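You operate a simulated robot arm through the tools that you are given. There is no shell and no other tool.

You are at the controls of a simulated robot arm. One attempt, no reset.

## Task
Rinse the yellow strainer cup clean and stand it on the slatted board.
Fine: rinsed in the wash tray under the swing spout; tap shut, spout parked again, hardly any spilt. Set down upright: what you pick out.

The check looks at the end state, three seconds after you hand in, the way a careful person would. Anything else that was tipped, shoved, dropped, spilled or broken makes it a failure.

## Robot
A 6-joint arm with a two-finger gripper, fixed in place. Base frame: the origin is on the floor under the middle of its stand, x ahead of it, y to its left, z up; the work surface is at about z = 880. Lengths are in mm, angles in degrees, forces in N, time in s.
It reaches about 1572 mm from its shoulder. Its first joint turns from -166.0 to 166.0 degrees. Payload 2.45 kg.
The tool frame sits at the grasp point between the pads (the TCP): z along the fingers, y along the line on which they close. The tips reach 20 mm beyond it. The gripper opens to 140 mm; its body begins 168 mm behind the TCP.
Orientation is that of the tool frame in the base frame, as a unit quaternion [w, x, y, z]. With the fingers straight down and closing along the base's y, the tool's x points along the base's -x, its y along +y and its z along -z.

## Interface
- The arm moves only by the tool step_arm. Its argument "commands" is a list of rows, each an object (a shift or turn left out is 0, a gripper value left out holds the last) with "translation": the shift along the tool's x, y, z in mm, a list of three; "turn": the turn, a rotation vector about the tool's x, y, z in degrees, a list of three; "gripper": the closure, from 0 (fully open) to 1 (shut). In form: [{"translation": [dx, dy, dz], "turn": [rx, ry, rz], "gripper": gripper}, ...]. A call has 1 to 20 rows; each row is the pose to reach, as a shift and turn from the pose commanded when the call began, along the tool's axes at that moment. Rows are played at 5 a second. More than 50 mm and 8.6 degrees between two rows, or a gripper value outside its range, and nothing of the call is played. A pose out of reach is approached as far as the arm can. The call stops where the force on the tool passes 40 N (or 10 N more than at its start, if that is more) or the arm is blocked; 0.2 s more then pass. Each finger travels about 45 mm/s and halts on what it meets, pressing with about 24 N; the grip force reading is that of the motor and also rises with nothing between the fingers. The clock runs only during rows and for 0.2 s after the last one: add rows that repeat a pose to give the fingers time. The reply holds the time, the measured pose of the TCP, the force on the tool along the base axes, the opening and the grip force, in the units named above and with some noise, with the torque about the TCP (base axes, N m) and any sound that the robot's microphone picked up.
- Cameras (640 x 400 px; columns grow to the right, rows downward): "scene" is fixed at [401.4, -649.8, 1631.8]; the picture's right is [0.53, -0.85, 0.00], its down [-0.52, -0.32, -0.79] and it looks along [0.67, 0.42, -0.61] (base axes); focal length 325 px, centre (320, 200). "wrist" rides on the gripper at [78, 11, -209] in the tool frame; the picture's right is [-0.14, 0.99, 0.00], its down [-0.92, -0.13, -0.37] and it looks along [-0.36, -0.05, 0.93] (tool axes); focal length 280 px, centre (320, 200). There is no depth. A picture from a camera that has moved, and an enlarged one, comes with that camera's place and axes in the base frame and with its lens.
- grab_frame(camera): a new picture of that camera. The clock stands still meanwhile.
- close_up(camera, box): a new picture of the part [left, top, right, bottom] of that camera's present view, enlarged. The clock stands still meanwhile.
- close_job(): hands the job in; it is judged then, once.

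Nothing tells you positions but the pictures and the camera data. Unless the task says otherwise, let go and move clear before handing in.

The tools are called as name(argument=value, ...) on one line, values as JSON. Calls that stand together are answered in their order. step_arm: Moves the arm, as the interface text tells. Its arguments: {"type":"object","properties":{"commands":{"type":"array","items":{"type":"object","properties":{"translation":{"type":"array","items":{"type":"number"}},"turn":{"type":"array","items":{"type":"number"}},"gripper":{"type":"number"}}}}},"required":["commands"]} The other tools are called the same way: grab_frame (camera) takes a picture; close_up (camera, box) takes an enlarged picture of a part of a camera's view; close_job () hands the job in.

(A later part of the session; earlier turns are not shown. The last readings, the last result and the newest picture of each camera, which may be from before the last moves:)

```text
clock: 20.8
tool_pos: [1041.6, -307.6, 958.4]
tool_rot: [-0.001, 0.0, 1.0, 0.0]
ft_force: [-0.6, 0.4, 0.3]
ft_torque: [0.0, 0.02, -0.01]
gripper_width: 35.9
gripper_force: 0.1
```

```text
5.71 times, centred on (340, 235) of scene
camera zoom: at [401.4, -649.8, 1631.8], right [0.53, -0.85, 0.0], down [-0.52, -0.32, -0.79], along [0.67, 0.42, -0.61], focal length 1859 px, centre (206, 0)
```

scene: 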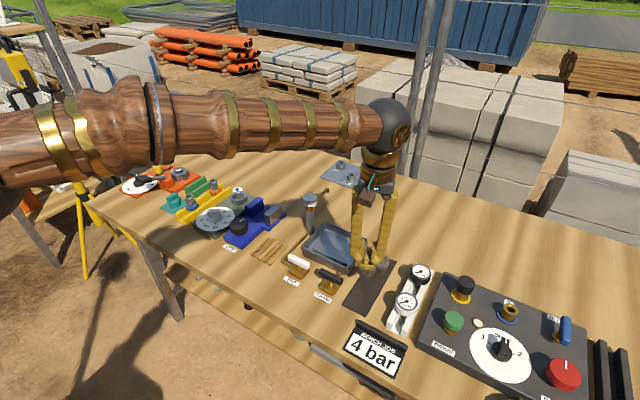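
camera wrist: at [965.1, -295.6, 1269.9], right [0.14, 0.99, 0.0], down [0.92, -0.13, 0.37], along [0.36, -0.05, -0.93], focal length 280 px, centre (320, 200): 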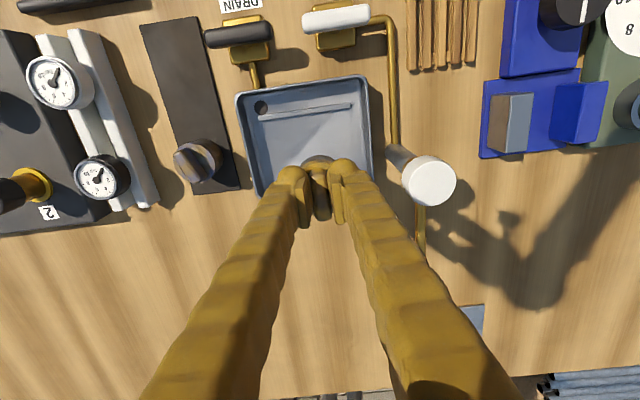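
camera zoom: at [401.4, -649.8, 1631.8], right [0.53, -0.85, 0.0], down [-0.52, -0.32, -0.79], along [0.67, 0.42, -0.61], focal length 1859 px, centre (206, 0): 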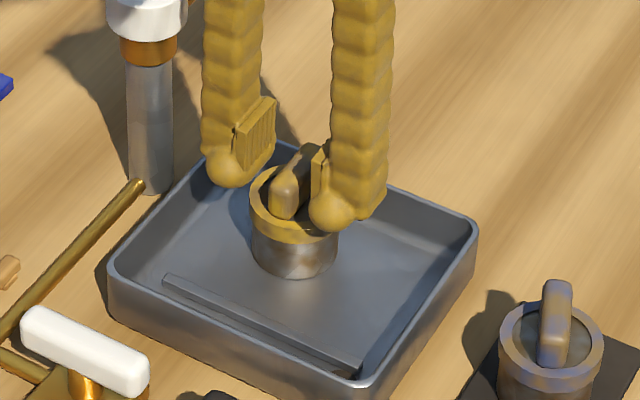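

The cup is standing free in the tray with its fin along x. I'll rise straight up, then move above the white spout cap with a yaw of about 30° and a wider opening.

step_arm(commands=[{"translation": [0, 0, -15], "gripper": 0.743}, {"translation": [0, 0, -50], "gripper": 0.743}, {"translation": [0, 0, -95], "gripper": 0.743}, {"translation": [0, 0, -142], "gripper": 0.7}, {"translation": [-4, 30, -150], "turn": [0, 0, -8], "gripper": 0.6}, {"translation": [-8, 65, -150], "turn": [0, 0, -16], "gripper": 0.464}, {"translation": [-12.5, 103.7, -150], "turn": [0, 0, -24], "gripper": 0.464}, {"translation": [-12.5, 103.7, -150], "turn": [0, 0, -30], "gripper": 0.464}, {"translation": [-12.5, 103.7, -150], "turn": [0, 0, -30], "gripper": 0.464}])

grab_frame(camera="wrist")

close_up(camera="wrist", box=[240, 120, 400, 240])

close_up(camera="scene", box=[280, 170, 380, 270])

```text
clock: 22.8
tool_pos: [1055.6, -205.3, 1110.0]
tool_rot: [-0.001, -0.259, 0.966, 0.0]
ft_force: [-0.5, 0.2, -0.9]
ft_torque: [0.01, 0.01, 0.0]
gripper_width: 75.1
gripper_force: 0.0
```

```text
taken
camera wrist: at [982.2, -233.8, 1317.9], right [-0.38, 0.93, 0.0], down [0.86, 0.35, 0.37], along [0.34, 0.14, -0.93], focal length 280 px, centre (320, 200)
```

wrist: 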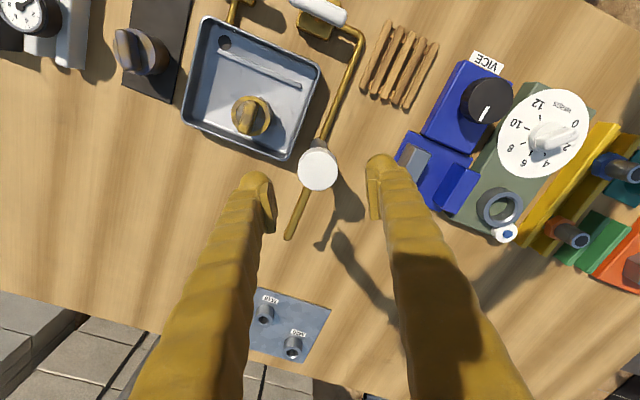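

```text
3.33 times, centred on (320, 180) of wrist
camera zoom: at [982.2, -233.8, 1317.9], right [-0.38, 0.93, 0.0], down [0.86, 0.35, 0.37], along [0.34, 0.14, -0.93], focal length 935 px, centre (320, 267)
```

zoom: 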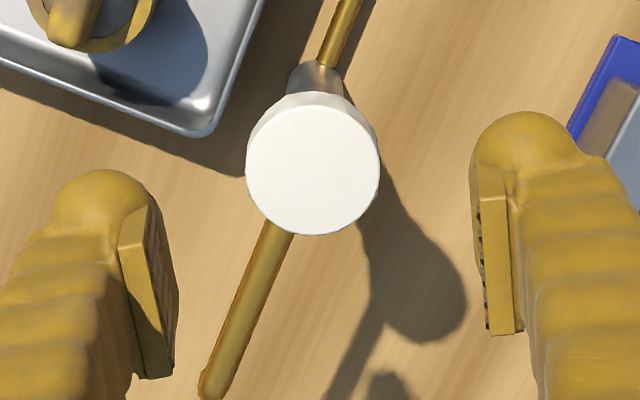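

```text
4.00 times, centred on (330, 220) of scene
camera zoom: at [401.4, -649.8, 1631.8], right [0.53, -0.85, 0.0], down [-0.52, -0.32, -0.79], along [0.67, 0.42, -0.61], focal length 1301 px, centre (280, 120)
```

zoom: 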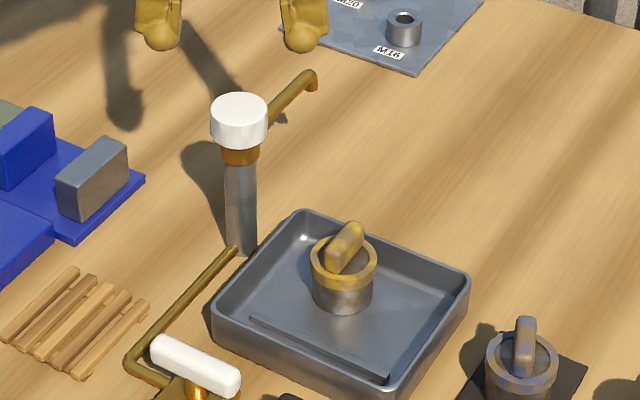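

The cup stands fine in the tray. The cap is almost centred under the gripper, about 1–2 mm towards tool -y. I'll lower to z about 1026, which keeps the tips above the spout arm, and close on the cap.

step_arm(commands=[{"translation": [0, -1.2, 30], "gripper": 0.464}, {"translation": [0, -1.2, 55], "gripper": 0.464}, {"translation": [0, -1.2, 70], "gripper": 0.464}, {"translation": [0, -1.2, 79], "gripper": 0.464}, {"translation": [0, -1.2, 84], "gripper": 0.464}, {"translation": [0, -1.2, 84], "gripper": 0.464}])

close_up(camera="wrist", box=[240, 120, 400, 240])

close_up(camera="scene", box=[290, 170, 370, 230])

```text
clock: 24.2
tool_pos: [1056.3, -203.8, 1024.5]
tool_rot: [0.001, -0.259, 0.966, 0.0]
ft_force: [-0.2, 0.4, -0.7]
ft_torque: [0.0, -0.01, 0.0]
gripper_width: 74.9
gripper_force: 0.1
```

```text
3.33 times, centred on (320, 180) of wrist
camera zoom: at [982.6, -234.0, 1233.4], right [-0.38, 0.93, 0.0], down [0.86, 0.35, 0.37], along [0.34, 0.14, -0.93], focal length 935 px, centre (320, 267)
```

zoom: 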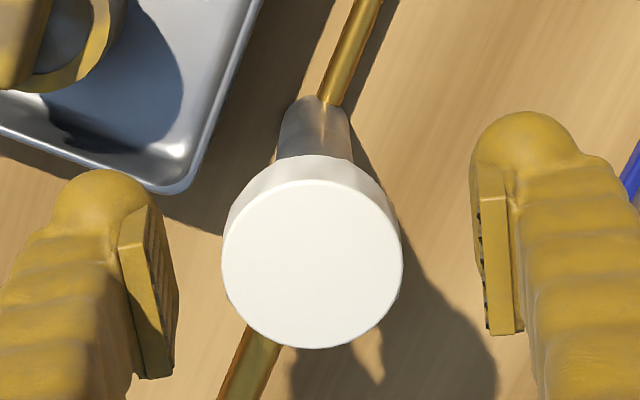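

```text
6.67 times, centred on (330, 200) of scene
camera zoom: at [401.4, -649.8, 1631.8], right [0.53, -0.85, 0.0], down [-0.52, -0.32, -0.79], along [0.67, 0.42, -0.61], focal length 2168 px, centre (253, 200)
```

zoom: 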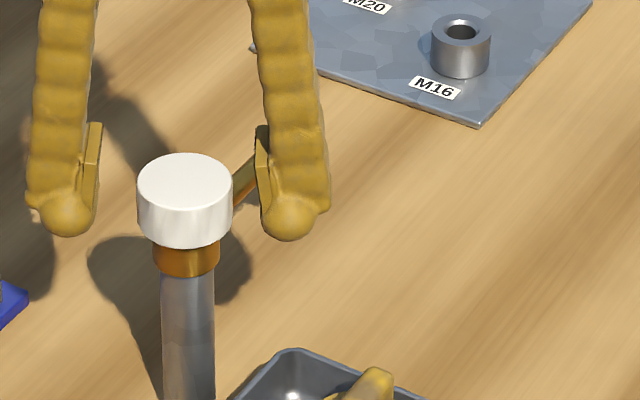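

The cap sits about 2 mm towards the left finger. I'll shift 2 mm to centre on it, then close gently.

step_arm(commands=[{"translation": [0, -2, 0], "gripper": 0.464}, {"translation": [0, -2, 0], "gripper": 0.6}, {"translation": [0, -2, 0], "gripper": 0.7}, {"translation": [0, -2, 0], "gripper": 0.8}, {"translation": [0, -2, 0], "gripper": 0.8}])

close_up(camera="wrist", box=[240, 120, 400, 240])

```text
clock: 25.4
tool_pos: [1056.2, -206.8, 1025.8]
tool_rot: [0.0, -0.259, 0.966, 0.0]
ft_force: [7.1, -6.5, 0.2]
ft_torque: [-0.1, -0.06, -0.04]
gripper_width: 42.7
gripper_force: 39.5
```

```text
3.33 times, centred on (320, 180) of wrist
camera zoom: at [983.6, -236.1, 1233.6], right [-0.38, 0.93, 0.0], down [0.86, 0.35, 0.37], along [0.34, 0.14, -0.93], focal length 935 px, centre (320, 267)
```

zoom: 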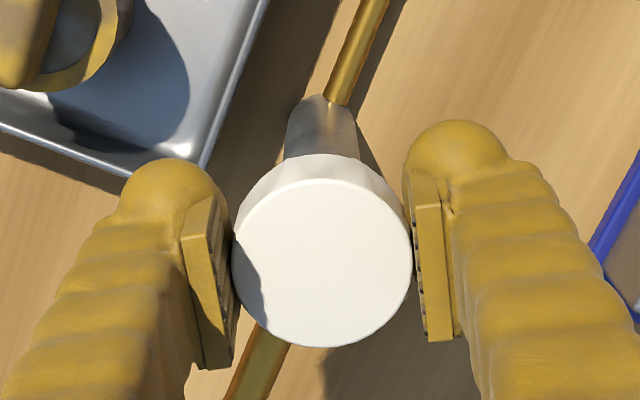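

The cap is gripped at 42.7 mm, with a side force of about 9 N that means I'm about 1 mm off centre. I'll correct by 1 mm and turn the cap 16° clockwise (seen from above) to check that the spout follows.

step_arm(commands=[{"translation": [0, -1, 0], "turn": [0, 0, 0], "gripper": 0.8}, {"translation": [0, -1, 0], "turn": [0, 0, 4], "gripper": 0.8}, {"translation": [0, -1, 0], "turn": [0, 0, 8], "gripper": 0.8}, {"translation": [0, -1, 0], "turn": [0, 0, 12], "gripper": 0.8}, {"translation": [0, -1, 0], "turn": [0, 0, 16], "gripper": 0.8}])

grab_frame(camera="wrist")

close_up(camera="scene", box=[280, 170, 380, 270])

```text
clock: 26.6
tool_pos: [1057.1, -207.0, 1024.9]
tool_rot: [-0.001, -0.122, 0.993, 0.001]
ft_force: [-21.4, 17.3, -0.5]
ft_torque: [0.19, 0.43, 0.06]
gripper_width: 42.4
gripper_force: 45.1
```

```text
taken
camera wrist: at [978.3, -214.1, 1233.8], right [-0.11, 0.99, 0.0], down [0.93, 0.1, 0.37], along [0.37, 0.04, -0.93], focal length 280 px, centre (320, 200)
```

wrist: 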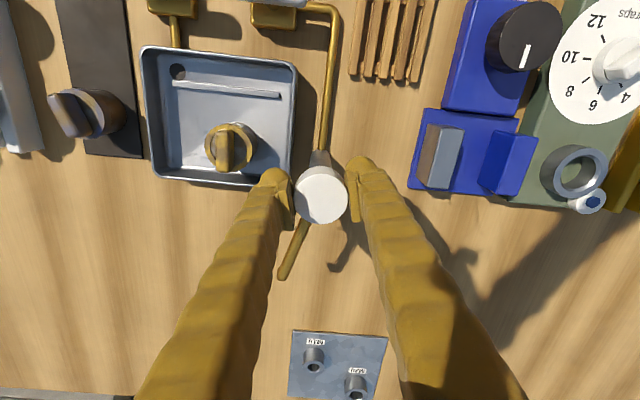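

```text
4.00 times, centred on (330, 220) of scene
camera zoom: at [401.4, -649.8, 1631.8], right [0.53, -0.85, 0.0], down [-0.52, -0.32, -0.79], along [0.67, 0.42, -0.61], focal length 1301 px, centre (280, 120)
```

zoom: 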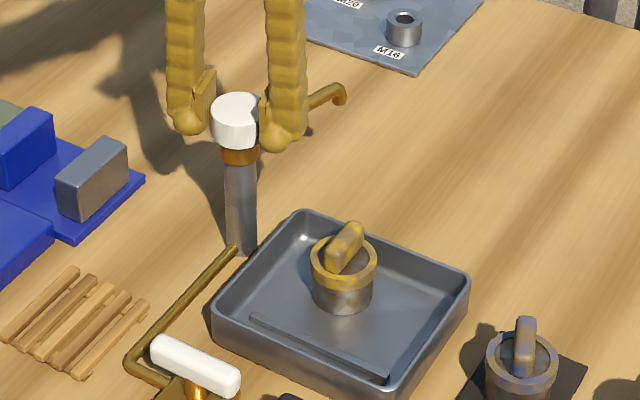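

The spout turns with the cap. The side force has grown to about 27 N, so my turning centre is slightly off. I'll nudge along the force direction to relieve it before turning further.

step_arm(commands=[{"translation": [0.5, 0.5, 0], "gripper": 0.8}, {"translation": [0.8, 0.8, 0], "gripper": 0.8}])

```text
clock: 27.2
tool_pos: [1056.5, -206.2, 1024.9]
tool_rot: [0.001, -0.121, 0.993, 0.0]
ft_force: [-5.4, 19.6, 0.3]
ft_torque: [0.21, 0.07, 0.06]
gripper_width: 42.4
gripper_force: 45.2
```

step_arm(commands=[{"translation": [0, 0.6, 0], "gripper": 0.8}, {"translation": [0, 1.2, 0], "gripper": 0.8}])

```text
clock: 27.8
tool_pos: [1055.3, -206.3, 1025.3]
tool_rot: [0.001, -0.121, 0.993, -0.001]
ft_force: [12.7, 8.7, -1.2]
ft_torque: [0.07, -0.35, 0.03]
gripper_width: 42.4
gripper_force: 44.8
```

step_arm(commands=[{"translation": [-0.3, 0.2, 0], "gripper": 0.8}, {"translation": [-0.6, 0.3, 0], "gripper": 0.8}])

```text
clock: 28.4
tool_pos: [1056.6, -205.0, 1024.3]
tool_rot: [0.0, -0.121, 0.993, 0.001]
ft_force: [17.0, -0.6, -1.0]
ft_torque: [-0.02, -0.3, -0.01]
gripper_width: 42.7
gripper_force: 44.6
```

The force is now a steady ~17 N. I'll add a small correction and continue the turn in short sections, watching the force.

step_arm(commands=[{"translation": [-0.6, -0.4, 0], "gripper": 0.8}, {"translation": [-0.6, -0.4, 0], "turn": [0, 0, 4], "gripper": 0.8}, {"translation": [-0.6, -0.4, 0], "turn": [0, 0, 8], "gripper": 0.8}])

```text
clock: 29.2
tool_pos: [1056.6, -204.8, 1025.2]
tool_rot: [0.0, -0.052, 0.999, 0.0]
ft_force: [-6.8, 2.4, 4.0]
ft_torque: [0.0, 0.28, 0.0]
gripper_width: 42.6
gripper_force: 45.0
```

The force dropped to about 7 N, so the centre is good now. I'll turn another 20°.

step_arm(commands=[{"turn": [0, 0, 4], "gripper": 0.8}, {"turn": [0, 0, 8], "gripper": 0.8}, {"turn": [0, 0, 12], "gripper": 0.8}, {"turn": [0, 0, 16], "gripper": 0.8}, {"turn": [0, 0, 20], "gripper": 0.8}])

```text
clock: 30.4
tool_pos: [1057.6, -203.9, 1023.7]
tool_rot: [-0.001, 0.122, 0.993, 0.0]
ft_force: [-22.8, 16.2, 3.3]
ft_torque: [0.19, 0.26, 0.02]
gripper_width: 42.5
gripper_force: 44.9
```

step_arm(commands=[{"translation": [0.6, 0.3, 0], "gripper": 0.8}, {"translation": [1.2, 0.5, 0], "gripper": 0.8}])

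```text
clock: 31.0
tool_pos: [1056.1, -203.2, 1025.4]
tool_rot: [0.001, 0.122, 0.993, 0.0]
ft_force: [4.2, 13.2, -2.5]
ft_torque: [0.13, -0.21, 0.01]
gripper_width: 42.2
gripper_force: 45.0
```

step_arm(commands=[{"translation": [0, 0.5, 0], "gripper": 0.8}, {"translation": [0, 0.5, 0], "turn": [0, 0, 4], "gripper": 0.8}, {"translation": [0, 0.5, 0], "turn": [0, 0, 8], "gripper": 0.8}, {"translation": [0, 0.5, 0], "turn": [0, 0, 12], "gripper": 0.8}])

grab_frame(camera="wrist")

close_up(camera="scene", box=[280, 170, 380, 270])

```text
clock: 32.0
tool_pos: [1056.8, -202.7, 1025.0]
tool_rot: [0.001, 0.225, 0.974, 0.0]
ft_force: [28.7, 9.4, 2.7]
ft_torque: [0.02, -0.39, 0.08]
gripper_width: 42.5
gripper_force: 45.2
```

```text
taken
camera wrist: at [990.7, -158.8, 1233.5], right [0.56, 0.83, 0.0], down [0.77, -0.52, 0.37], along [0.31, -0.21, -0.93], focal length 280 px, centre (320, 200)
```

wrist: 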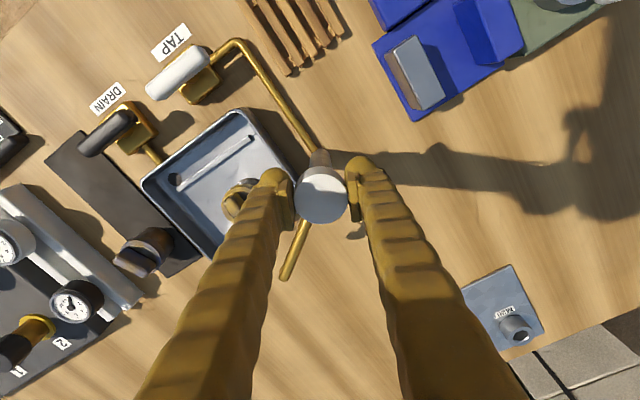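

```text
4.00 times, centred on (330, 220) of scene
camera zoom: at [401.4, -649.8, 1631.8], right [0.53, -0.85, 0.0], down [-0.52, -0.32, -0.79], along [0.67, 0.42, -0.61], focal length 1301 px, centre (280, 120)
```

zoom: 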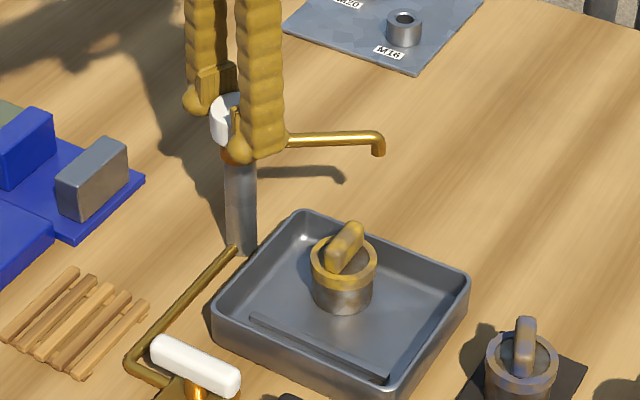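

The spout has swung about 56° and follows exactly. I'll relieve the 29 N side load, then carry on in short sections.

step_arm(commands=[{"translation": [-0.5, 0.5, 0], "gripper": 0.8}, {"translation": [-1.0, 0.8, 0], "gripper": 0.8}])

```text
clock: 32.6
tool_pos: [1055.4, -203.2, 1025.6]
tool_rot: [-0.001, 0.224, 0.975, 0.001]
ft_force: [6.3, 9.8, 7.2]
ft_torque: [0.09, -0.06, 0.02]
gripper_width: 42.2
gripper_force: 44.8
```

step_arm(commands=[{"translation": [0, 0.4, 0], "gripper": 0.8}, {"translation": [0, 0.4, 0], "turn": [0, 0, 4], "gripper": 0.8}, {"translation": [0, 0.4, 0], "turn": [0, 0, 8], "gripper": 0.8}, {"translation": [0, 0.4, 0], "turn": [0, 0, 12], "gripper": 0.8}, {"translation": [0, 0.4, 0], "turn": [0, 0, 14], "gripper": 0.8}])

```text
clock: 33.8
tool_pos: [1057.2, -202.1, 1024.8]
tool_rot: [0.0, 0.342, 0.94, 0.0]
ft_force: [-12.3, 17.2, 3.8]
ft_torque: [0.31, 0.22, 0.05]
gripper_width: 42.5
gripper_force: 45.2
```

The yaw is now -40° and the spout is at about -70°. I'll make a small correction and continue.

step_arm(commands=[{"translation": [0.5, 0.2, 0], "gripper": 0.8}, {"translation": [0.9, 0.3, 0], "gripper": 0.8}, {"translation": [0.9, 0.3, 0], "turn": [0, 0, 4], "gripper": 0.8}, {"translation": [0.9, 0.3, 0], "turn": [0, 0, 8], "gripper": 0.8}])

```text
clock: 34.8
tool_pos: [1057.5, -202.5, 1025.1]
tool_rot: [0.001, 0.406, 0.914, -0.001]
ft_force: [15.2, 10.5, -0.7]
ft_torque: [-0.13, -0.4, 0.06]
gripper_width: 42.3
gripper_force: 44.5
```

close_up(camera="scene", box=[290, 190, 370, 260])

close_up(camera="wrist", box=[160, 80, 380, 260])

```text
5.71 times, centred on (330, 225) of scene
camera zoom: at [401.4, -649.8, 1631.8], right [0.53, -0.85, 0.0], down [-0.52, -0.32, -0.79], along [0.67, 0.42, -0.61], focal length 1859 px, centre (263, 57)
```

zoom: 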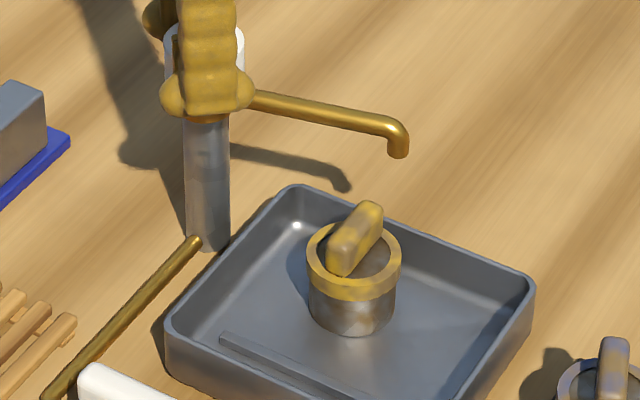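

```text
2.22 times, centred on (270, 170) of wrist
camera zoom: at [1012.9, -136.3, 1233.5], right [0.83, 0.56, 0.0], down [0.52, -0.77, 0.37], along [0.21, -0.31, -0.93], focal length 623 px, centre (431, 267)
```

zoom: 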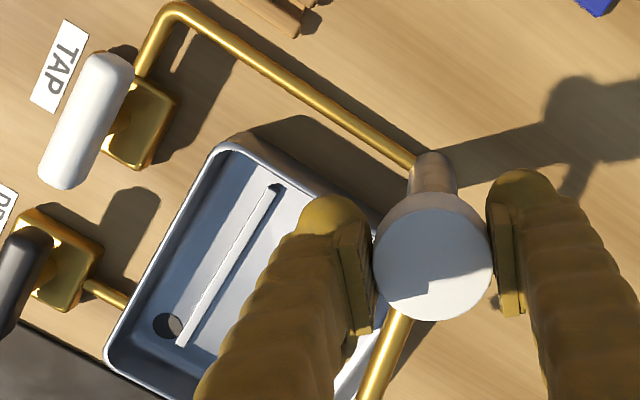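

The nozzle mouth at about z 985 clears the fin top at about z 963 by roughly 20 mm. I'll continue turning to bring the nozzle over the cup.

step_arm(commands=[{"translation": [0, 0.5, 0], "gripper": 0.8}, {"translation": [0, 0.7, 0], "turn": [0, 0, 4], "gripper": 0.8}, {"translation": [0, 0.7, 0], "turn": [0, 0, 8], "gripper": 0.8}, {"translation": [0, 0.7, 0], "turn": [0, 0, 10], "gripper": 0.8}])

```text
clock: 35.8
tool_pos: [1058.2, -201.9, 1025.1]
tool_rot: [0.0, 0.485, 0.874, 0.001]
ft_force: [33.9, 8.3, 0.5]
ft_torque: [0.08, -0.42, 0.05]
gripper_width: 42.5
gripper_force: 45.2
```

step_arm(commands=[{"translation": [-0.5, 0.4, 0], "gripper": 0.8}, {"translation": [-1.1, 0.7, 0], "gripper": 0.8}])

```text
clock: 36.4
tool_pos: [1056.9, -202.3, 1025.1]
tool_rot: [-0.001, 0.485, 0.874, 0.0]
ft_force: [13.9, 13.6, 3.1]
ft_torque: [-0.04, -0.17, 0.0]
gripper_width: 42.5
gripper_force: 44.4
```

step_arm(commands=[{"translation": [-0.3, 0.4, 0], "gripper": 0.8}, {"translation": [-0.3, 0.6, 0], "turn": [0, 0, 3], "gripper": 0.8}, {"translation": [-0.3, 0.6, 0], "turn": [0, 0, 6], "gripper": 0.8}, {"translation": [-0.3, 0.6, 0], "turn": [0, 0, 8], "gripper": 0.8}])

close_up(camera="scene", box=[290, 190, 370, 260])

grab_frame(camera="wrist")

```text
clock: 37.4
tool_pos: [1058.7, -202.5, 1025.0]
tool_rot: [0.0, 0.545, 0.839, 0.001]
ft_force: [-0.6, 6.8, 1.6]
ft_torque: [-0.02, -0.08, 0.83]
gripper_width: 42.3
gripper_force: 45.4
```

```text
5.71 times, centred on (330, 225) of scene
camera zoom: at [401.4, -649.8, 1631.8], right [0.53, -0.85, 0.0], down [-0.52, -0.32, -0.79], along [0.67, 0.42, -0.61], focal length 1859 px, centre (263, 57)
```

zoom: 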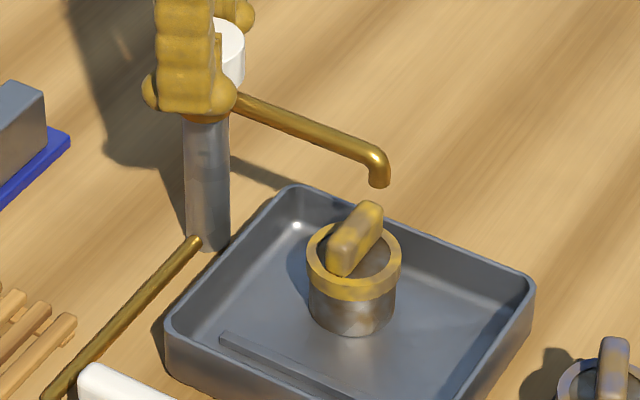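

```text
taken
camera wrist: at [1037.3, -126.4, 1233.6], right [0.96, 0.28, 0.0], down [0.26, -0.89, 0.37], along [0.1, -0.35, -0.93], focal length 280 px, centre (320, 200)
```

wrist: 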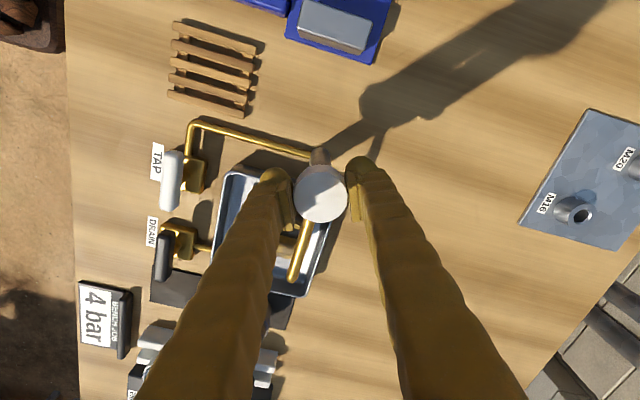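

The torque rose to 0.83 Nm and the nozzle sits at about (1054, -312), so the spout seems to have reached its stop near -90°, over the cup. I'll let go of the cap and rise straight up, then check the nozzle against the cup.

step_arm(commands=[{"translation": [0, 0, 0], "turn": [0, 0, -3], "gripper": 0.8}, {"translation": [0, 0, 0], "turn": [0, 0, -4], "gripper": 0.6}, {"translation": [0, 0, 0], "turn": [0, 0, -4], "gripper": 0.464}, {"translation": [0, 0, 0], "turn": [0, 0, -4], "gripper": 0.464}, {"translation": [0, 0, -30], "turn": [0, 0, -4], "gripper": 0.464}, {"translation": [0, 0, -70], "turn": [0, 0, -4], "gripper": 0.464}, {"translation": [0, 0, -110], "turn": [0, 0, -4], "gripper": 0.464}, {"translation": [0, 0, -140], "turn": [0, 0, -4], "gripper": 0.464}])

close_up(camera="scene", box=[280, 180, 380, 270])

grab_frame(camera="wrist")

close_up(camera="wrist", box=[200, 140, 380, 280])

```text
clock: 39.2
tool_pos: [1059.2, -202.1, 1163.5]
tool_rot: [-0.001, 0.515, 0.857, 0.0]
ft_force: [0.4, 0.1, -0.6]
ft_torque: [-0.03, 0.0, 0.02]
gripper_width: 75.0
gripper_force: 0.0
```

```text
4.44 times, centred on (330, 225) of scene
camera zoom: at [401.4, -649.8, 1631.8], right [0.53, -0.85, 0.0], down [-0.52, -0.32, -0.79], along [0.67, 0.42, -0.61], focal length 1446 px, centre (276, 89)
```

zoom: 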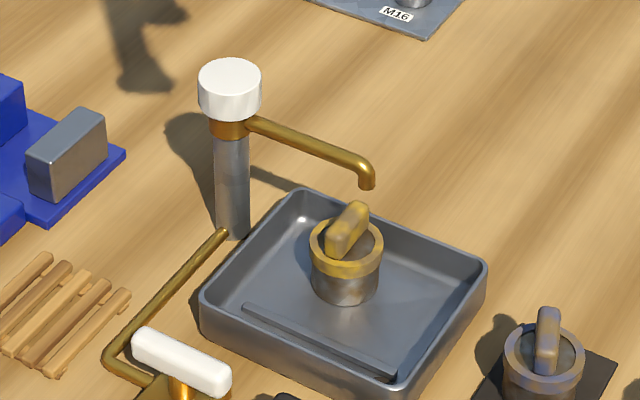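

```text
taken
camera wrist: at [1031.8, -126.6, 1373.3], right [0.94, 0.34, 0.0], down [0.32, -0.87, 0.37], along [0.13, -0.35, -0.93], focal length 280 px, centre (320, 200)
```

wrist: 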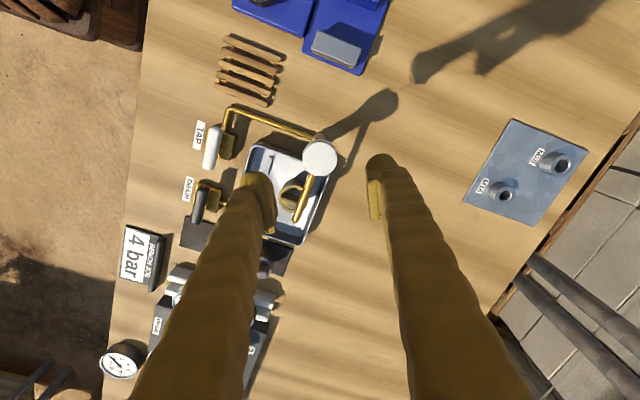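

```text
2.86 times, centred on (290, 210) of wrist
camera zoom: at [1031.8, -126.6, 1373.3], right [0.94, 0.34, 0.0], down [0.32, -0.87, 0.37], along [0.13, -0.35, -0.93], focal length 801 px, centre (406, 171)
```

zoom: 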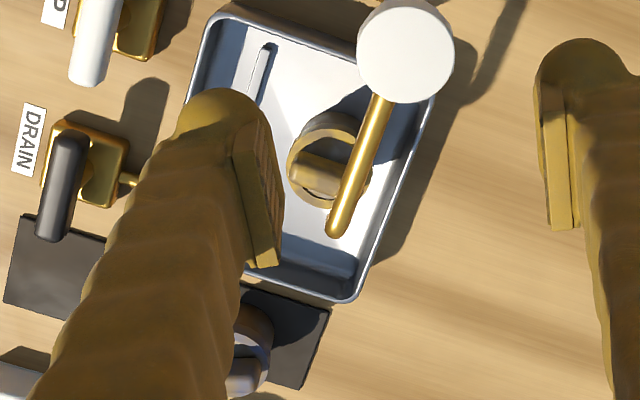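

The spout stays at about -90° with the nozzle over the cup, roughly 10–12 mm beyond its centre. Next is the tap handle, so I'll move above it with the closing axis across the bar (along x).

step_arm(commands=[{"translation": [3.5, -35, 10], "turn": [0, 0, 5.6], "gripper": 0.464}, {"translation": [7, -70, 20], "turn": [0, 0, 11.2], "gripper": 0.5}, {"translation": [10.5, -105, 35], "turn": [0, 0, 16.8], "gripper": 0.55}, {"translation": [14, -140, 55], "turn": [0, 0, 22.4], "gripper": 0.6}, {"translation": [17.4, -175.4, 83], "turn": [0, 0, 28], "gripper": 0.6}, {"translation": [17.4, -175.4, 83], "turn": [0, 0, 28], "gripper": 0.6}])

grab_frame(camera="wrist")

close_up(camera="wrist", box=[240, 120, 400, 240])

close_up(camera="scene", box=[250, 200, 370, 300])

```text
clock: 40.6
tool_pos: [897.2, -269.5, 1082.2]
tool_rot: [0.0, 0.707, 0.707, 0.0]
ft_force: [-0.7, 0.9, 0.1]
ft_torque: [-0.01, -0.02, 0.02]
gripper_width: 56.0
gripper_force: 0.0
```

```text
taken
camera wrist: at [907.7, -190.7, 1290.4], right [0.99, -0.14, 0.0], down [-0.13, -0.92, 0.37], along [-0.05, -0.37, -0.93], focal length 280 px, centre (320, 200)
```

wrist: 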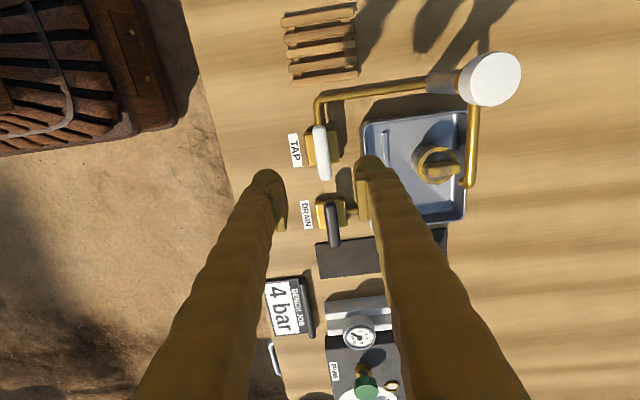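

```text
3.33 times, centred on (320, 180) of wrist
camera zoom: at [907.7, -190.7, 1290.4], right [0.99, -0.14, 0.0], down [-0.13, -0.92, 0.37], along [-0.05, -0.37, -0.93], focal length 935 px, centre (320, 267)
```

zoom: 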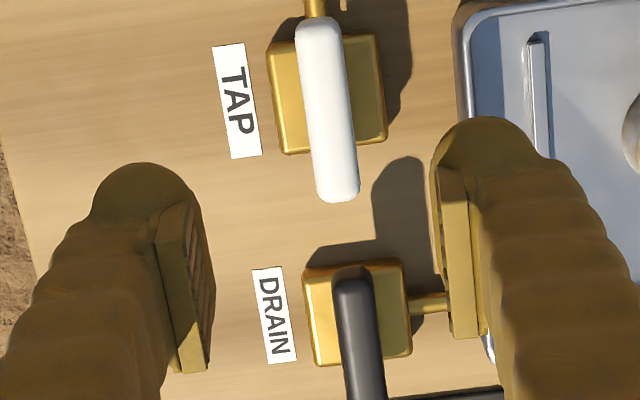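

```text
4.00 times, centred on (310, 250) of scene
camera zoom: at [401.4, -649.8, 1631.8], right [0.53, -0.85, 0.0], down [-0.52, -0.32, -0.79], along [0.67, 0.42, -0.61], focal length 1301 px, centre (360, 0)
```

zoom: 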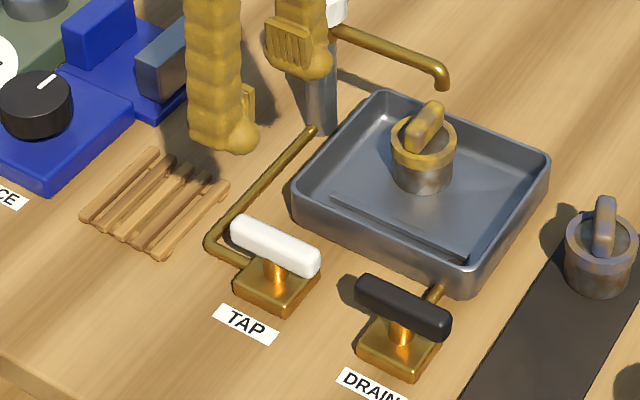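

The tap bar is centred near (899.5, -267), about 16 mm wide, with its top near z 940. I'll centre over it and lower part-way to re-check.

step_arm(commands=[{"translation": [2.5, 2.5, 30], "gripper": 0.65}, {"translation": [2.5, 2.5, 60], "gripper": 0.68}, {"translation": [2.5, 2.5, 90], "gripper": 0.68}, {"translation": [2.5, 2.5, 105], "gripper": 0.68}, {"translation": [2.5, 2.5, 105], "gripper": 0.68}])

close_up(camera="wrist", box=[240, 120, 400, 240])

close_up(camera="scene", box=[260, 220, 340, 300])

```text
clock: 41.8
tool_pos: [898.2, -265.5, 976.8]
tool_rot: [-0.001, 0.707, 0.707, 0.0]
ft_force: [0.3, -0.4, 0.0]
ft_torque: [-0.05, -0.01, 0.0]
gripper_width: 44.8
gripper_force: 0.0
```

```text
3.33 times, centred on (320, 180) of wrist
camera zoom: at [909.8, -187.7, 1185.4], right [0.99, -0.14, 0.0], down [-0.13, -0.92, 0.37], along [-0.05, -0.37, -0.93], focal length 935 px, centre (320, 267)
```

zoom: 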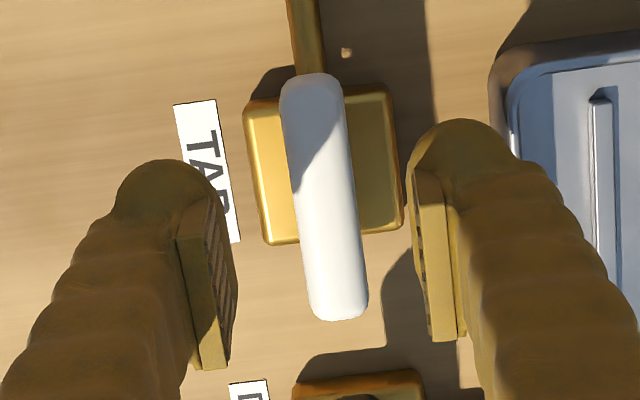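

```text
5.00 times, centred on (300, 260) of scene
camera zoom: at [401.4, -649.8, 1631.8], right [0.53, -0.85, 0.0], down [-0.52, -0.32, -0.79], along [0.67, 0.42, -0.61], focal length 1626 px, centre (420, -100)
```

zoom: 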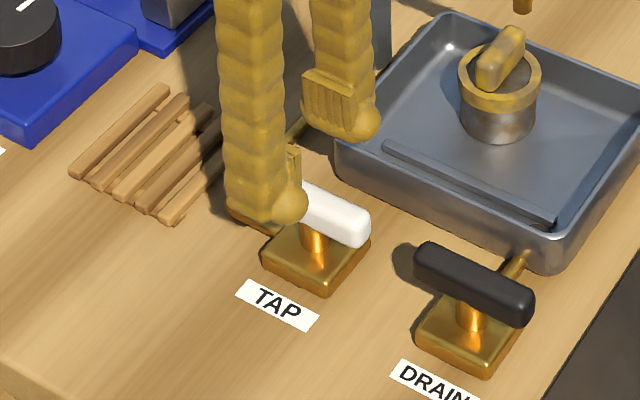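

The bar is between the pads. I'll shift 1.5 mm in +y, lower to z about 937 and close on the bar.

step_arm(commands=[{"translation": [1.5, 0.7, 10], "gripper": 0.72}, {"translation": [1.5, 0.7, 22], "gripper": 0.743}, {"translation": [1.5, 0.7, 32], "gripper": 0.743}, {"translation": [1.5, 0.7, 40], "gripper": 0.743}, {"translation": [1.5, 0.7, 40], "gripper": 0.83}, {"translation": [1.5, 0.7, 40], "gripper": 0.95}, {"translation": [1.5, 0.7, 40], "gripper": 0.95}])

close_up(camera="wrist", box=[240, 120, 400, 240])

close_up(camera="scene", box=[260, 220, 340, 300])

```text
clock: 43.4
tool_pos: [899.3, -265.6, 936.4]
tool_rot: [0.0, 0.707, 0.707, 0.0]
ft_force: [10.4, -1.0, -2.8]
ft_torque: [-0.07, -0.11, 0.02]
gripper_width: 17.3
gripper_force: 35.4
```

```text
3.33 times, centred on (320, 180) of wrist
camera zoom: at [910.7, -186.6, 1145.6], right [0.99, -0.14, 0.0], down [-0.13, -0.92, 0.37], along [-0.05, -0.37, -0.93], focal length 935 px, centre (320, 267)
```

zoom: 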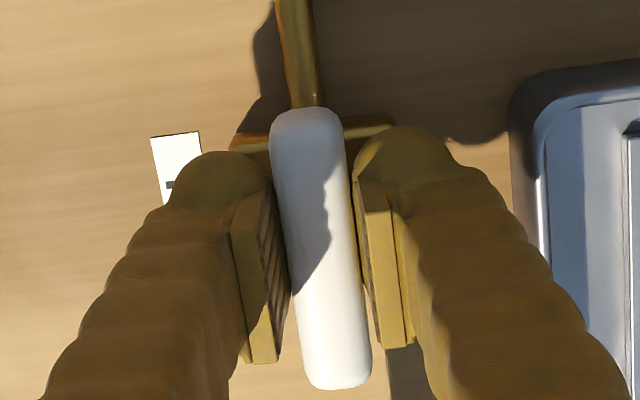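

```text
5.00 times, centred on (300, 260) of scene
camera zoom: at [401.4, -649.8, 1631.8], right [0.53, -0.85, 0.0], down [-0.52, -0.32, -0.79], along [0.67, 0.42, -0.61], focal length 1626 px, centre (420, -100)
```

zoom: 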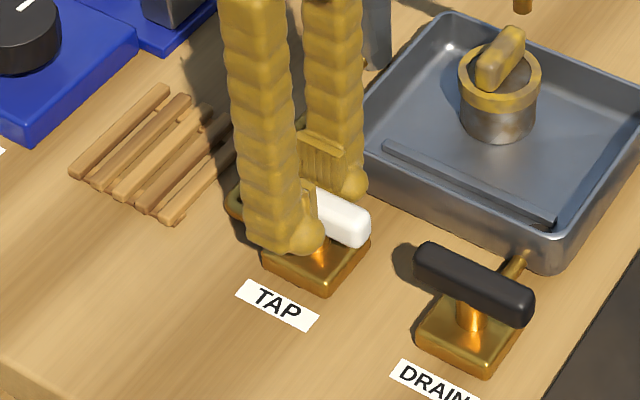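

I have the bar, 17.3 mm wide. I'll relax the grip to about 19 mm so the handle can find its own axis, centre on it, and try a small counter-clockwise turn to learn which way it moves.

step_arm(commands=[{"translation": [1.0, 0.7, 0], "gripper": 0.864}, {"translation": [1.0, 0.7, 0], "gripper": 0.864}, {"translation": [1.0, 0.7, 0], "turn": [0, 0, -4], "gripper": 0.864}, {"translation": [1.0, 0.7, 0], "turn": [0, 0, -8], "gripper": 0.864}, {"translation": [1.0, 0.7, 0], "turn": [0, 0, -10], "gripper": 0.864}])

close_up(camera="wrist", box=[240, 120, 400, 240])

close_up(camera="scene", box=[260, 190, 380, 300])

```text
clock: 44.6
tool_pos: [900.6, -264.0, 936.3]
tool_rot: [0.0, 0.643, 0.766, 0.0]
ft_force: [-2.2, -0.9, 0.9]
ft_torque: [0.0, 0.04, -0.02]
gripper_width: 20.4
gripper_force: 0.8
```

```text
3.33 times, centred on (320, 180) of wrist
camera zoom: at [897.0, -185.1, 1145.3], right [1.0, 0.04, 0.0], down [0.03, -0.93, 0.37], along [0.01, -0.37, -0.93], focal length 935 px, centre (320, 267)
```

zoom: 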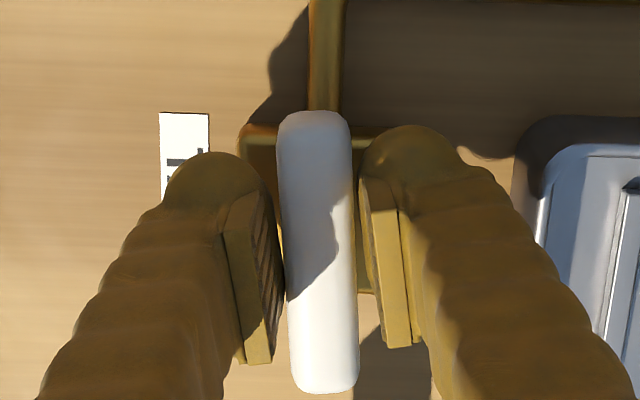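

```text
3.64 times, centred on (320, 245) of scene
camera zoom: at [401.4, -649.8, 1631.8], right [0.53, -0.85, 0.0], down [-0.52, -0.32, -0.79], along [0.67, 0.42, -0.61], focal length 1183 px, centre (320, 36)
```

zoom: 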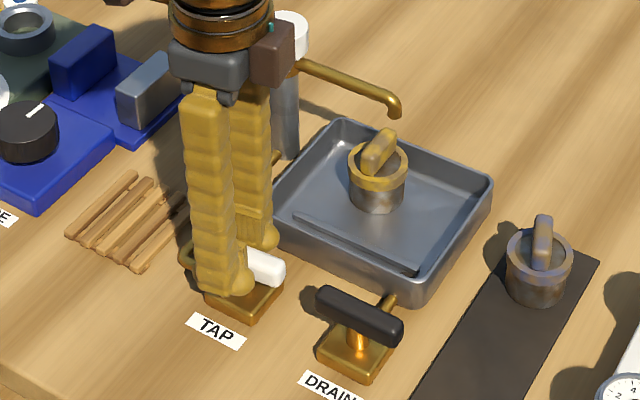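

The handle follows counter-clockwise, lagging by about 6° from the loose straddle, with no resistance. I'll turn further and watch the spout for water.

step_arm(commands=[{"turn": [0, 0, -7], "gripper": 0.864}, {"turn": [0, 0, -14], "gripper": 0.864}, {"turn": [0, 0, -20], "gripper": 0.864}])

close_up(camera="wrist", box=[240, 120, 400, 240])

close_up(camera="scene", box=[260, 190, 380, 300])

```text
clock: 45.4
tool_pos: [900.0, -264.4, 936.9]
tool_rot: [0.0, 0.5, 0.866, -0.001]
ft_force: [-5.7, -5.2, -1.8]
ft_torque: [-0.06, 0.07, -0.09]
gripper_width: 24.2
gripper_force: 3.6
```

```text
3.33 times, centred on (320, 180) of wrist
camera zoom: at [870.5, -190.9, 1145.7], right [0.93, 0.38, 0.0], down [0.35, -0.86, 0.37], along [0.14, -0.34, -0.93], focal length 935 px, centre (320, 267)
```

zoom: 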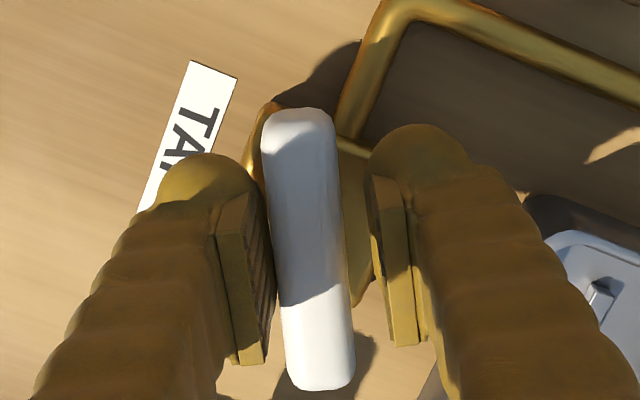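

```text
3.64 times, centred on (320, 245) of scene
camera zoom: at [401.4, -649.8, 1631.8], right [0.53, -0.85, 0.0], down [-0.52, -0.32, -0.79], along [0.67, 0.42, -0.61], focal length 1183 px, centre (320, 36)
```

zoom: 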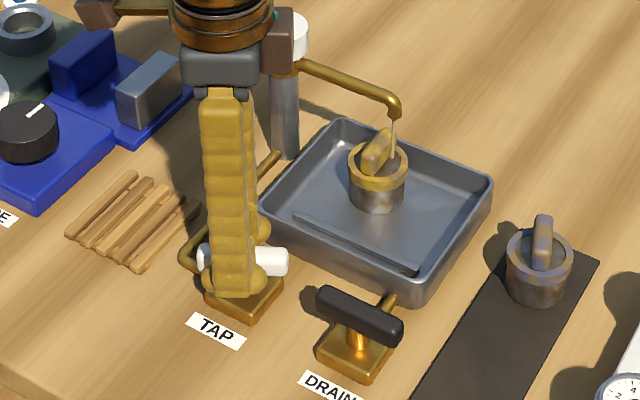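

Water is flowing as a thin stream. I'll zoom in to see where it lands.

close_up(camera="scene", box=[320, 205, 370, 265])

grab_frame(camera="wrist")

```text
6.67 times, centred on (345, 235) of scene
camera zoom: at [401.4, -649.8, 1631.8], right [0.53, -0.85, 0.0], down [-0.52, -0.32, -0.79], along [0.67, 0.42, -0.61], focal length 2168 px, centre (153, -33)
```

zoom: 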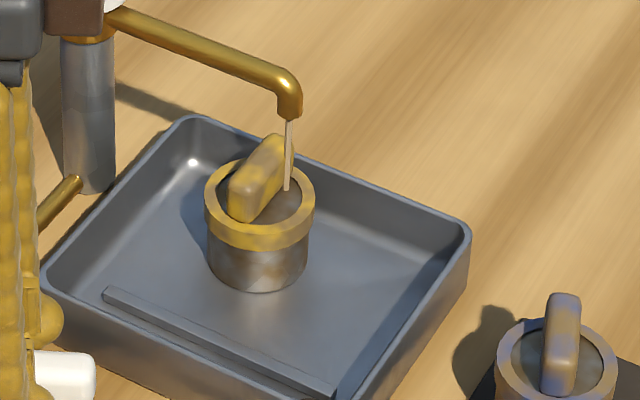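

```text
taken
camera wrist: at [870.5, -190.9, 1145.7], right [0.93, 0.38, 0.0], down [0.35, -0.86, 0.37], along [0.14, -0.34, -0.93], focal length 280 px, centre (320, 200)
```

wrist: 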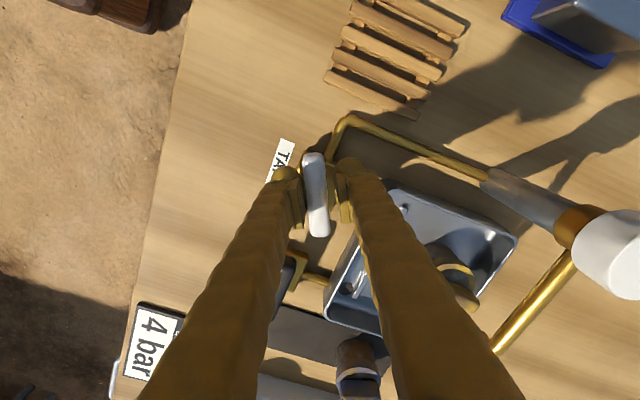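

The stream lands inside the cup next to the fin, within the tray. I'll let it run for two seconds and check the cup and the water level.

step_arm(commands=[{"gripper": 0.864}, {"gripper": 0.864}, {"gripper": 0.864}, {"gripper": 0.864}, {"gripper": 0.864}, {"gripper": 0.864}, {"gripper": 0.864}, {"gripper": 0.864}, {"gripper": 0.864}, {"gripper": 0.864}])

close_up(camera="scene", box=[320, 205, 370, 265])

close_up(camera="scene", box=[270, 190, 390, 290])

```text
clock: 47.6
tool_pos: [899.9, -264.7, 937.5]
tool_rot: [0.0, 0.499, 0.866, 0.0]
ft_force: [-5.9, -4.6, 1.2]
ft_torque: [-0.06, 0.06, -0.09]
gripper_width: 23.8
gripper_force: 3.3
```

```text
6.67 times, centred on (345, 235) of scene
camera zoom: at [401.4, -649.8, 1631.8], right [0.53, -0.85, 0.0], down [-0.52, -0.32, -0.79], along [0.67, 0.42, -0.61], focal length 2168 px, centre (153, -33)
```

zoom: 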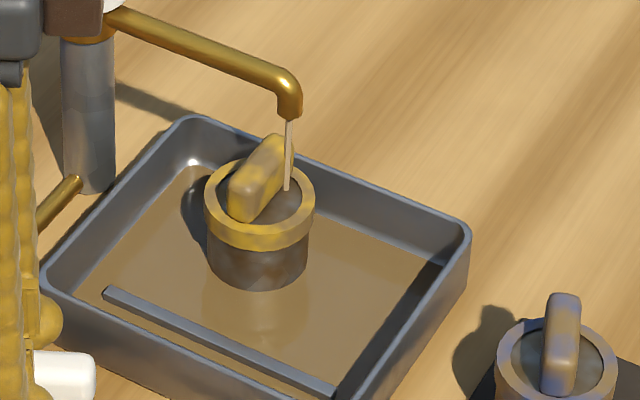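

```text
4.00 times, centred on (330, 240) of scene
camera zoom: at [401.4, -649.8, 1631.8], right [0.53, -0.85, 0.0], down [-0.52, -0.32, -0.79], along [0.67, 0.42, -0.61], focal length 1301 px, centre (280, 40)
```

zoom: 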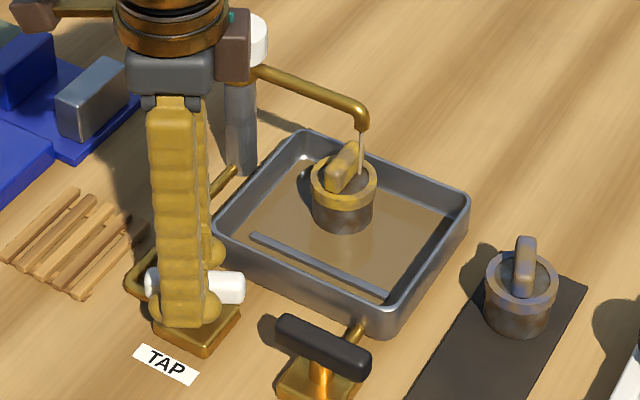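

The drain is shut: murky rinse water is collecting in the tray and would eventually overflow. I'll shut the tap again by regripping the bar and turning it back, then open the drain before rinsing properly.

step_arm(commands=[{"turn": [0, 0, 6], "gripper": 0.864}, {"turn": [0, 0, 8], "gripper": 0.95}, {"turn": [0, 0, 8], "gripper": 0.95}, {"turn": [0, 0, 14], "gripper": 0.95}, {"turn": [0, 0, 20], "gripper": 0.95}, {"turn": [0, 0, 26], "gripper": 0.95}, {"turn": [0, 0, 30], "gripper": 0.95}])

close_up(camera="scene", box=[270, 190, 390, 290])

close_up(camera="wrist", box=[240, 120, 400, 240])

```text
clock: 49.2
tool_pos: [900.3, -264.3, 937.8]
tool_rot: [0.001, 0.707, 0.707, 0.0]
ft_force: [-9.2, -1.1, -9.4]
ft_torque: [-0.08, 0.04, 0.07]
gripper_width: 17.3
gripper_force: 30.2
```

```text
4.00 times, centred on (330, 240) of scene
camera zoom: at [401.4, -649.8, 1631.8], right [0.53, -0.85, 0.0], down [-0.52, -0.32, -0.79], along [0.67, 0.42, -0.61], focal length 1301 px, centre (280, 40)
```

zoom: 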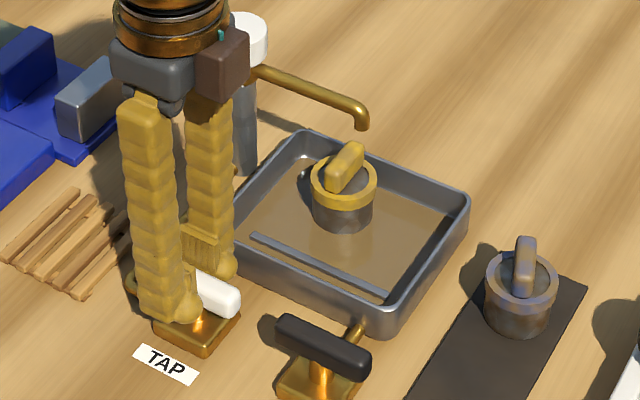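

```text
3.33 times, centred on (320, 180) of wrist
camera zoom: at [911.1, -185.6, 1145.4], right [0.99, -0.14, 0.0], down [-0.13, -0.92, 0.37], along [-0.05, -0.36, -0.93], focal length 935 px, centre (320, 267)
```

zoom: 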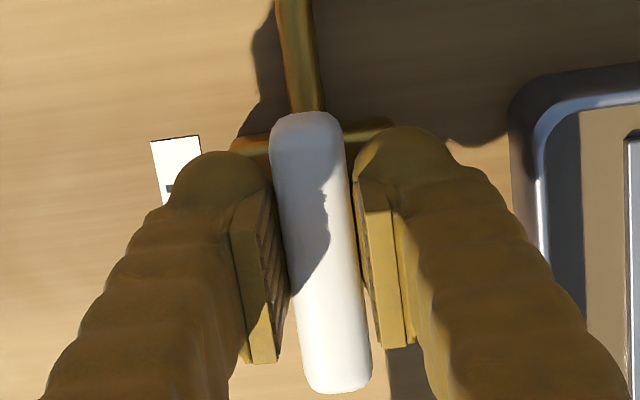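

The tap is shut and the stream has stopped. I'll check the cup closely.

close_up(camera="scene", box=[328, 218, 363, 253])

close_up(camera="scene", box=[365, 240, 395, 280])

```text
11.43 times, centred on (346, 236) of scene
camera zoom: at [401.4, -649.8, 1631.8], right [0.53, -0.85, 0.0], down [-0.52, -0.32, -0.79], along [0.67, 0.42, -0.61], focal length 3717 px, centre (29, -206)
```

zoom: 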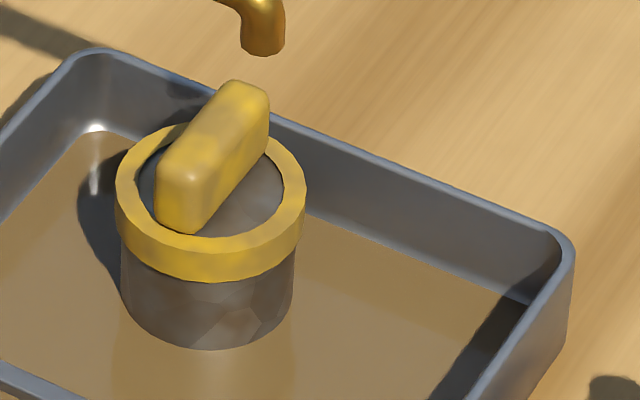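

```text
10.00 times, centred on (380, 260) of scene
camera zoom: at [401.4, -649.8, 1631.8], right [0.53, -0.85, 0.0], down [-0.52, -0.32, -0.79], along [0.67, 0.42, -0.61], focal length 3253 px, centre (-280, -400)
```

zoom: 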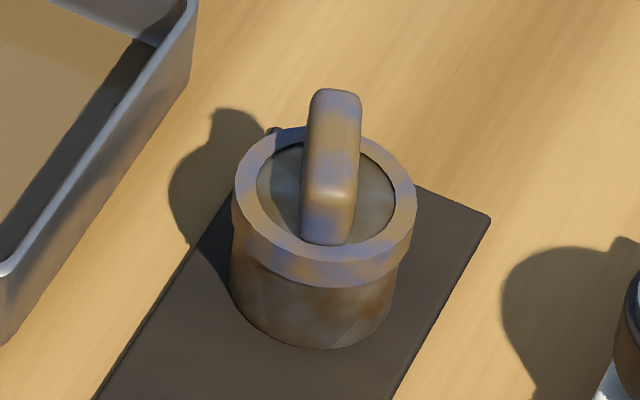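

The cup is coming clean evenly but still has brown patches. I'll release the tap bar, move over to the DRAIN bar at about (901, -369) and check alignment there.

step_arm(commands=[{"gripper": 0.85}, {"gripper": 0.743}, {"translation": [0, 0, -20], "gripper": 0.743}, {"translation": [0, 0, -48], "gripper": 0.743}, {"translation": [-35, 0.3, -48], "gripper": 0.743}, {"translation": [-70, 0.6, -48], "gripper": 0.743}, {"translation": [-104.3, 0.7, -48], "gripper": 0.743}, {"translation": [-104.3, 0.7, -48], "gripper": 0.743}])

close_up(camera="wrist", box=[240, 120, 400, 240])

close_up(camera="scene", box=[260, 200, 380, 300])

```text
clock: 51.0
tool_pos: [901.8, -370.0, 984.2]
tool_rot: [0.001, 0.706, 0.708, 0.0]
ft_force: [0.0, -0.3, 0.0]
ft_torque: [-0.02, 0.03, 0.02]
gripper_width: 36.2
gripper_force: 0.1
```

```text
3.33 times, centred on (320, 180) of wrist
camera zoom: at [912.0, -290.2, 1193.8], right [0.99, -0.14, 0.0], down [-0.13, -0.92, 0.37], along [-0.05, -0.36, -0.93], focal length 935 px, centre (320, 267)
```

zoom: 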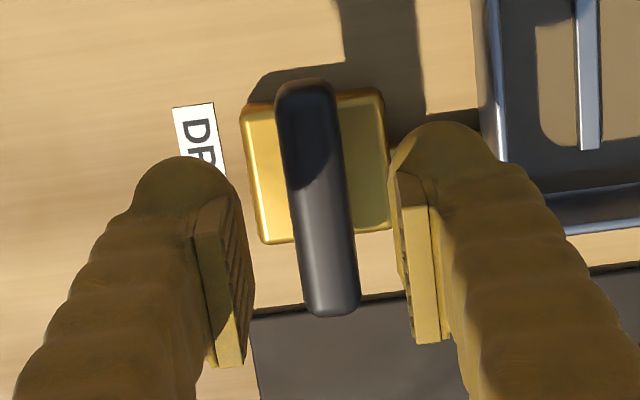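

```text
4.00 times, centred on (320, 250) of scene
camera zoom: at [401.4, -649.8, 1631.8], right [0.53, -0.85, 0.0], down [-0.52, -0.32, -0.79], along [0.67, 0.42, -0.61], focal length 1301 px, centre (320, 0)
```

zoom: 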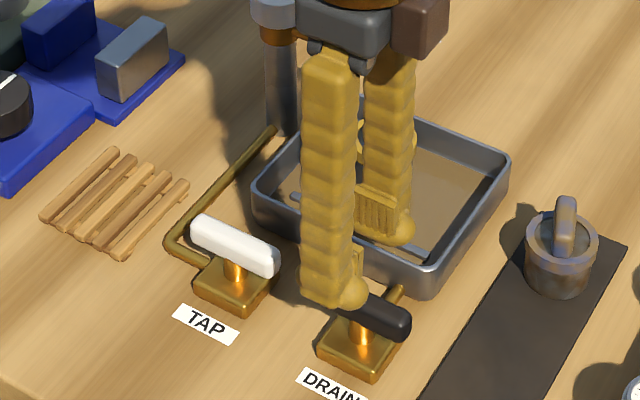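

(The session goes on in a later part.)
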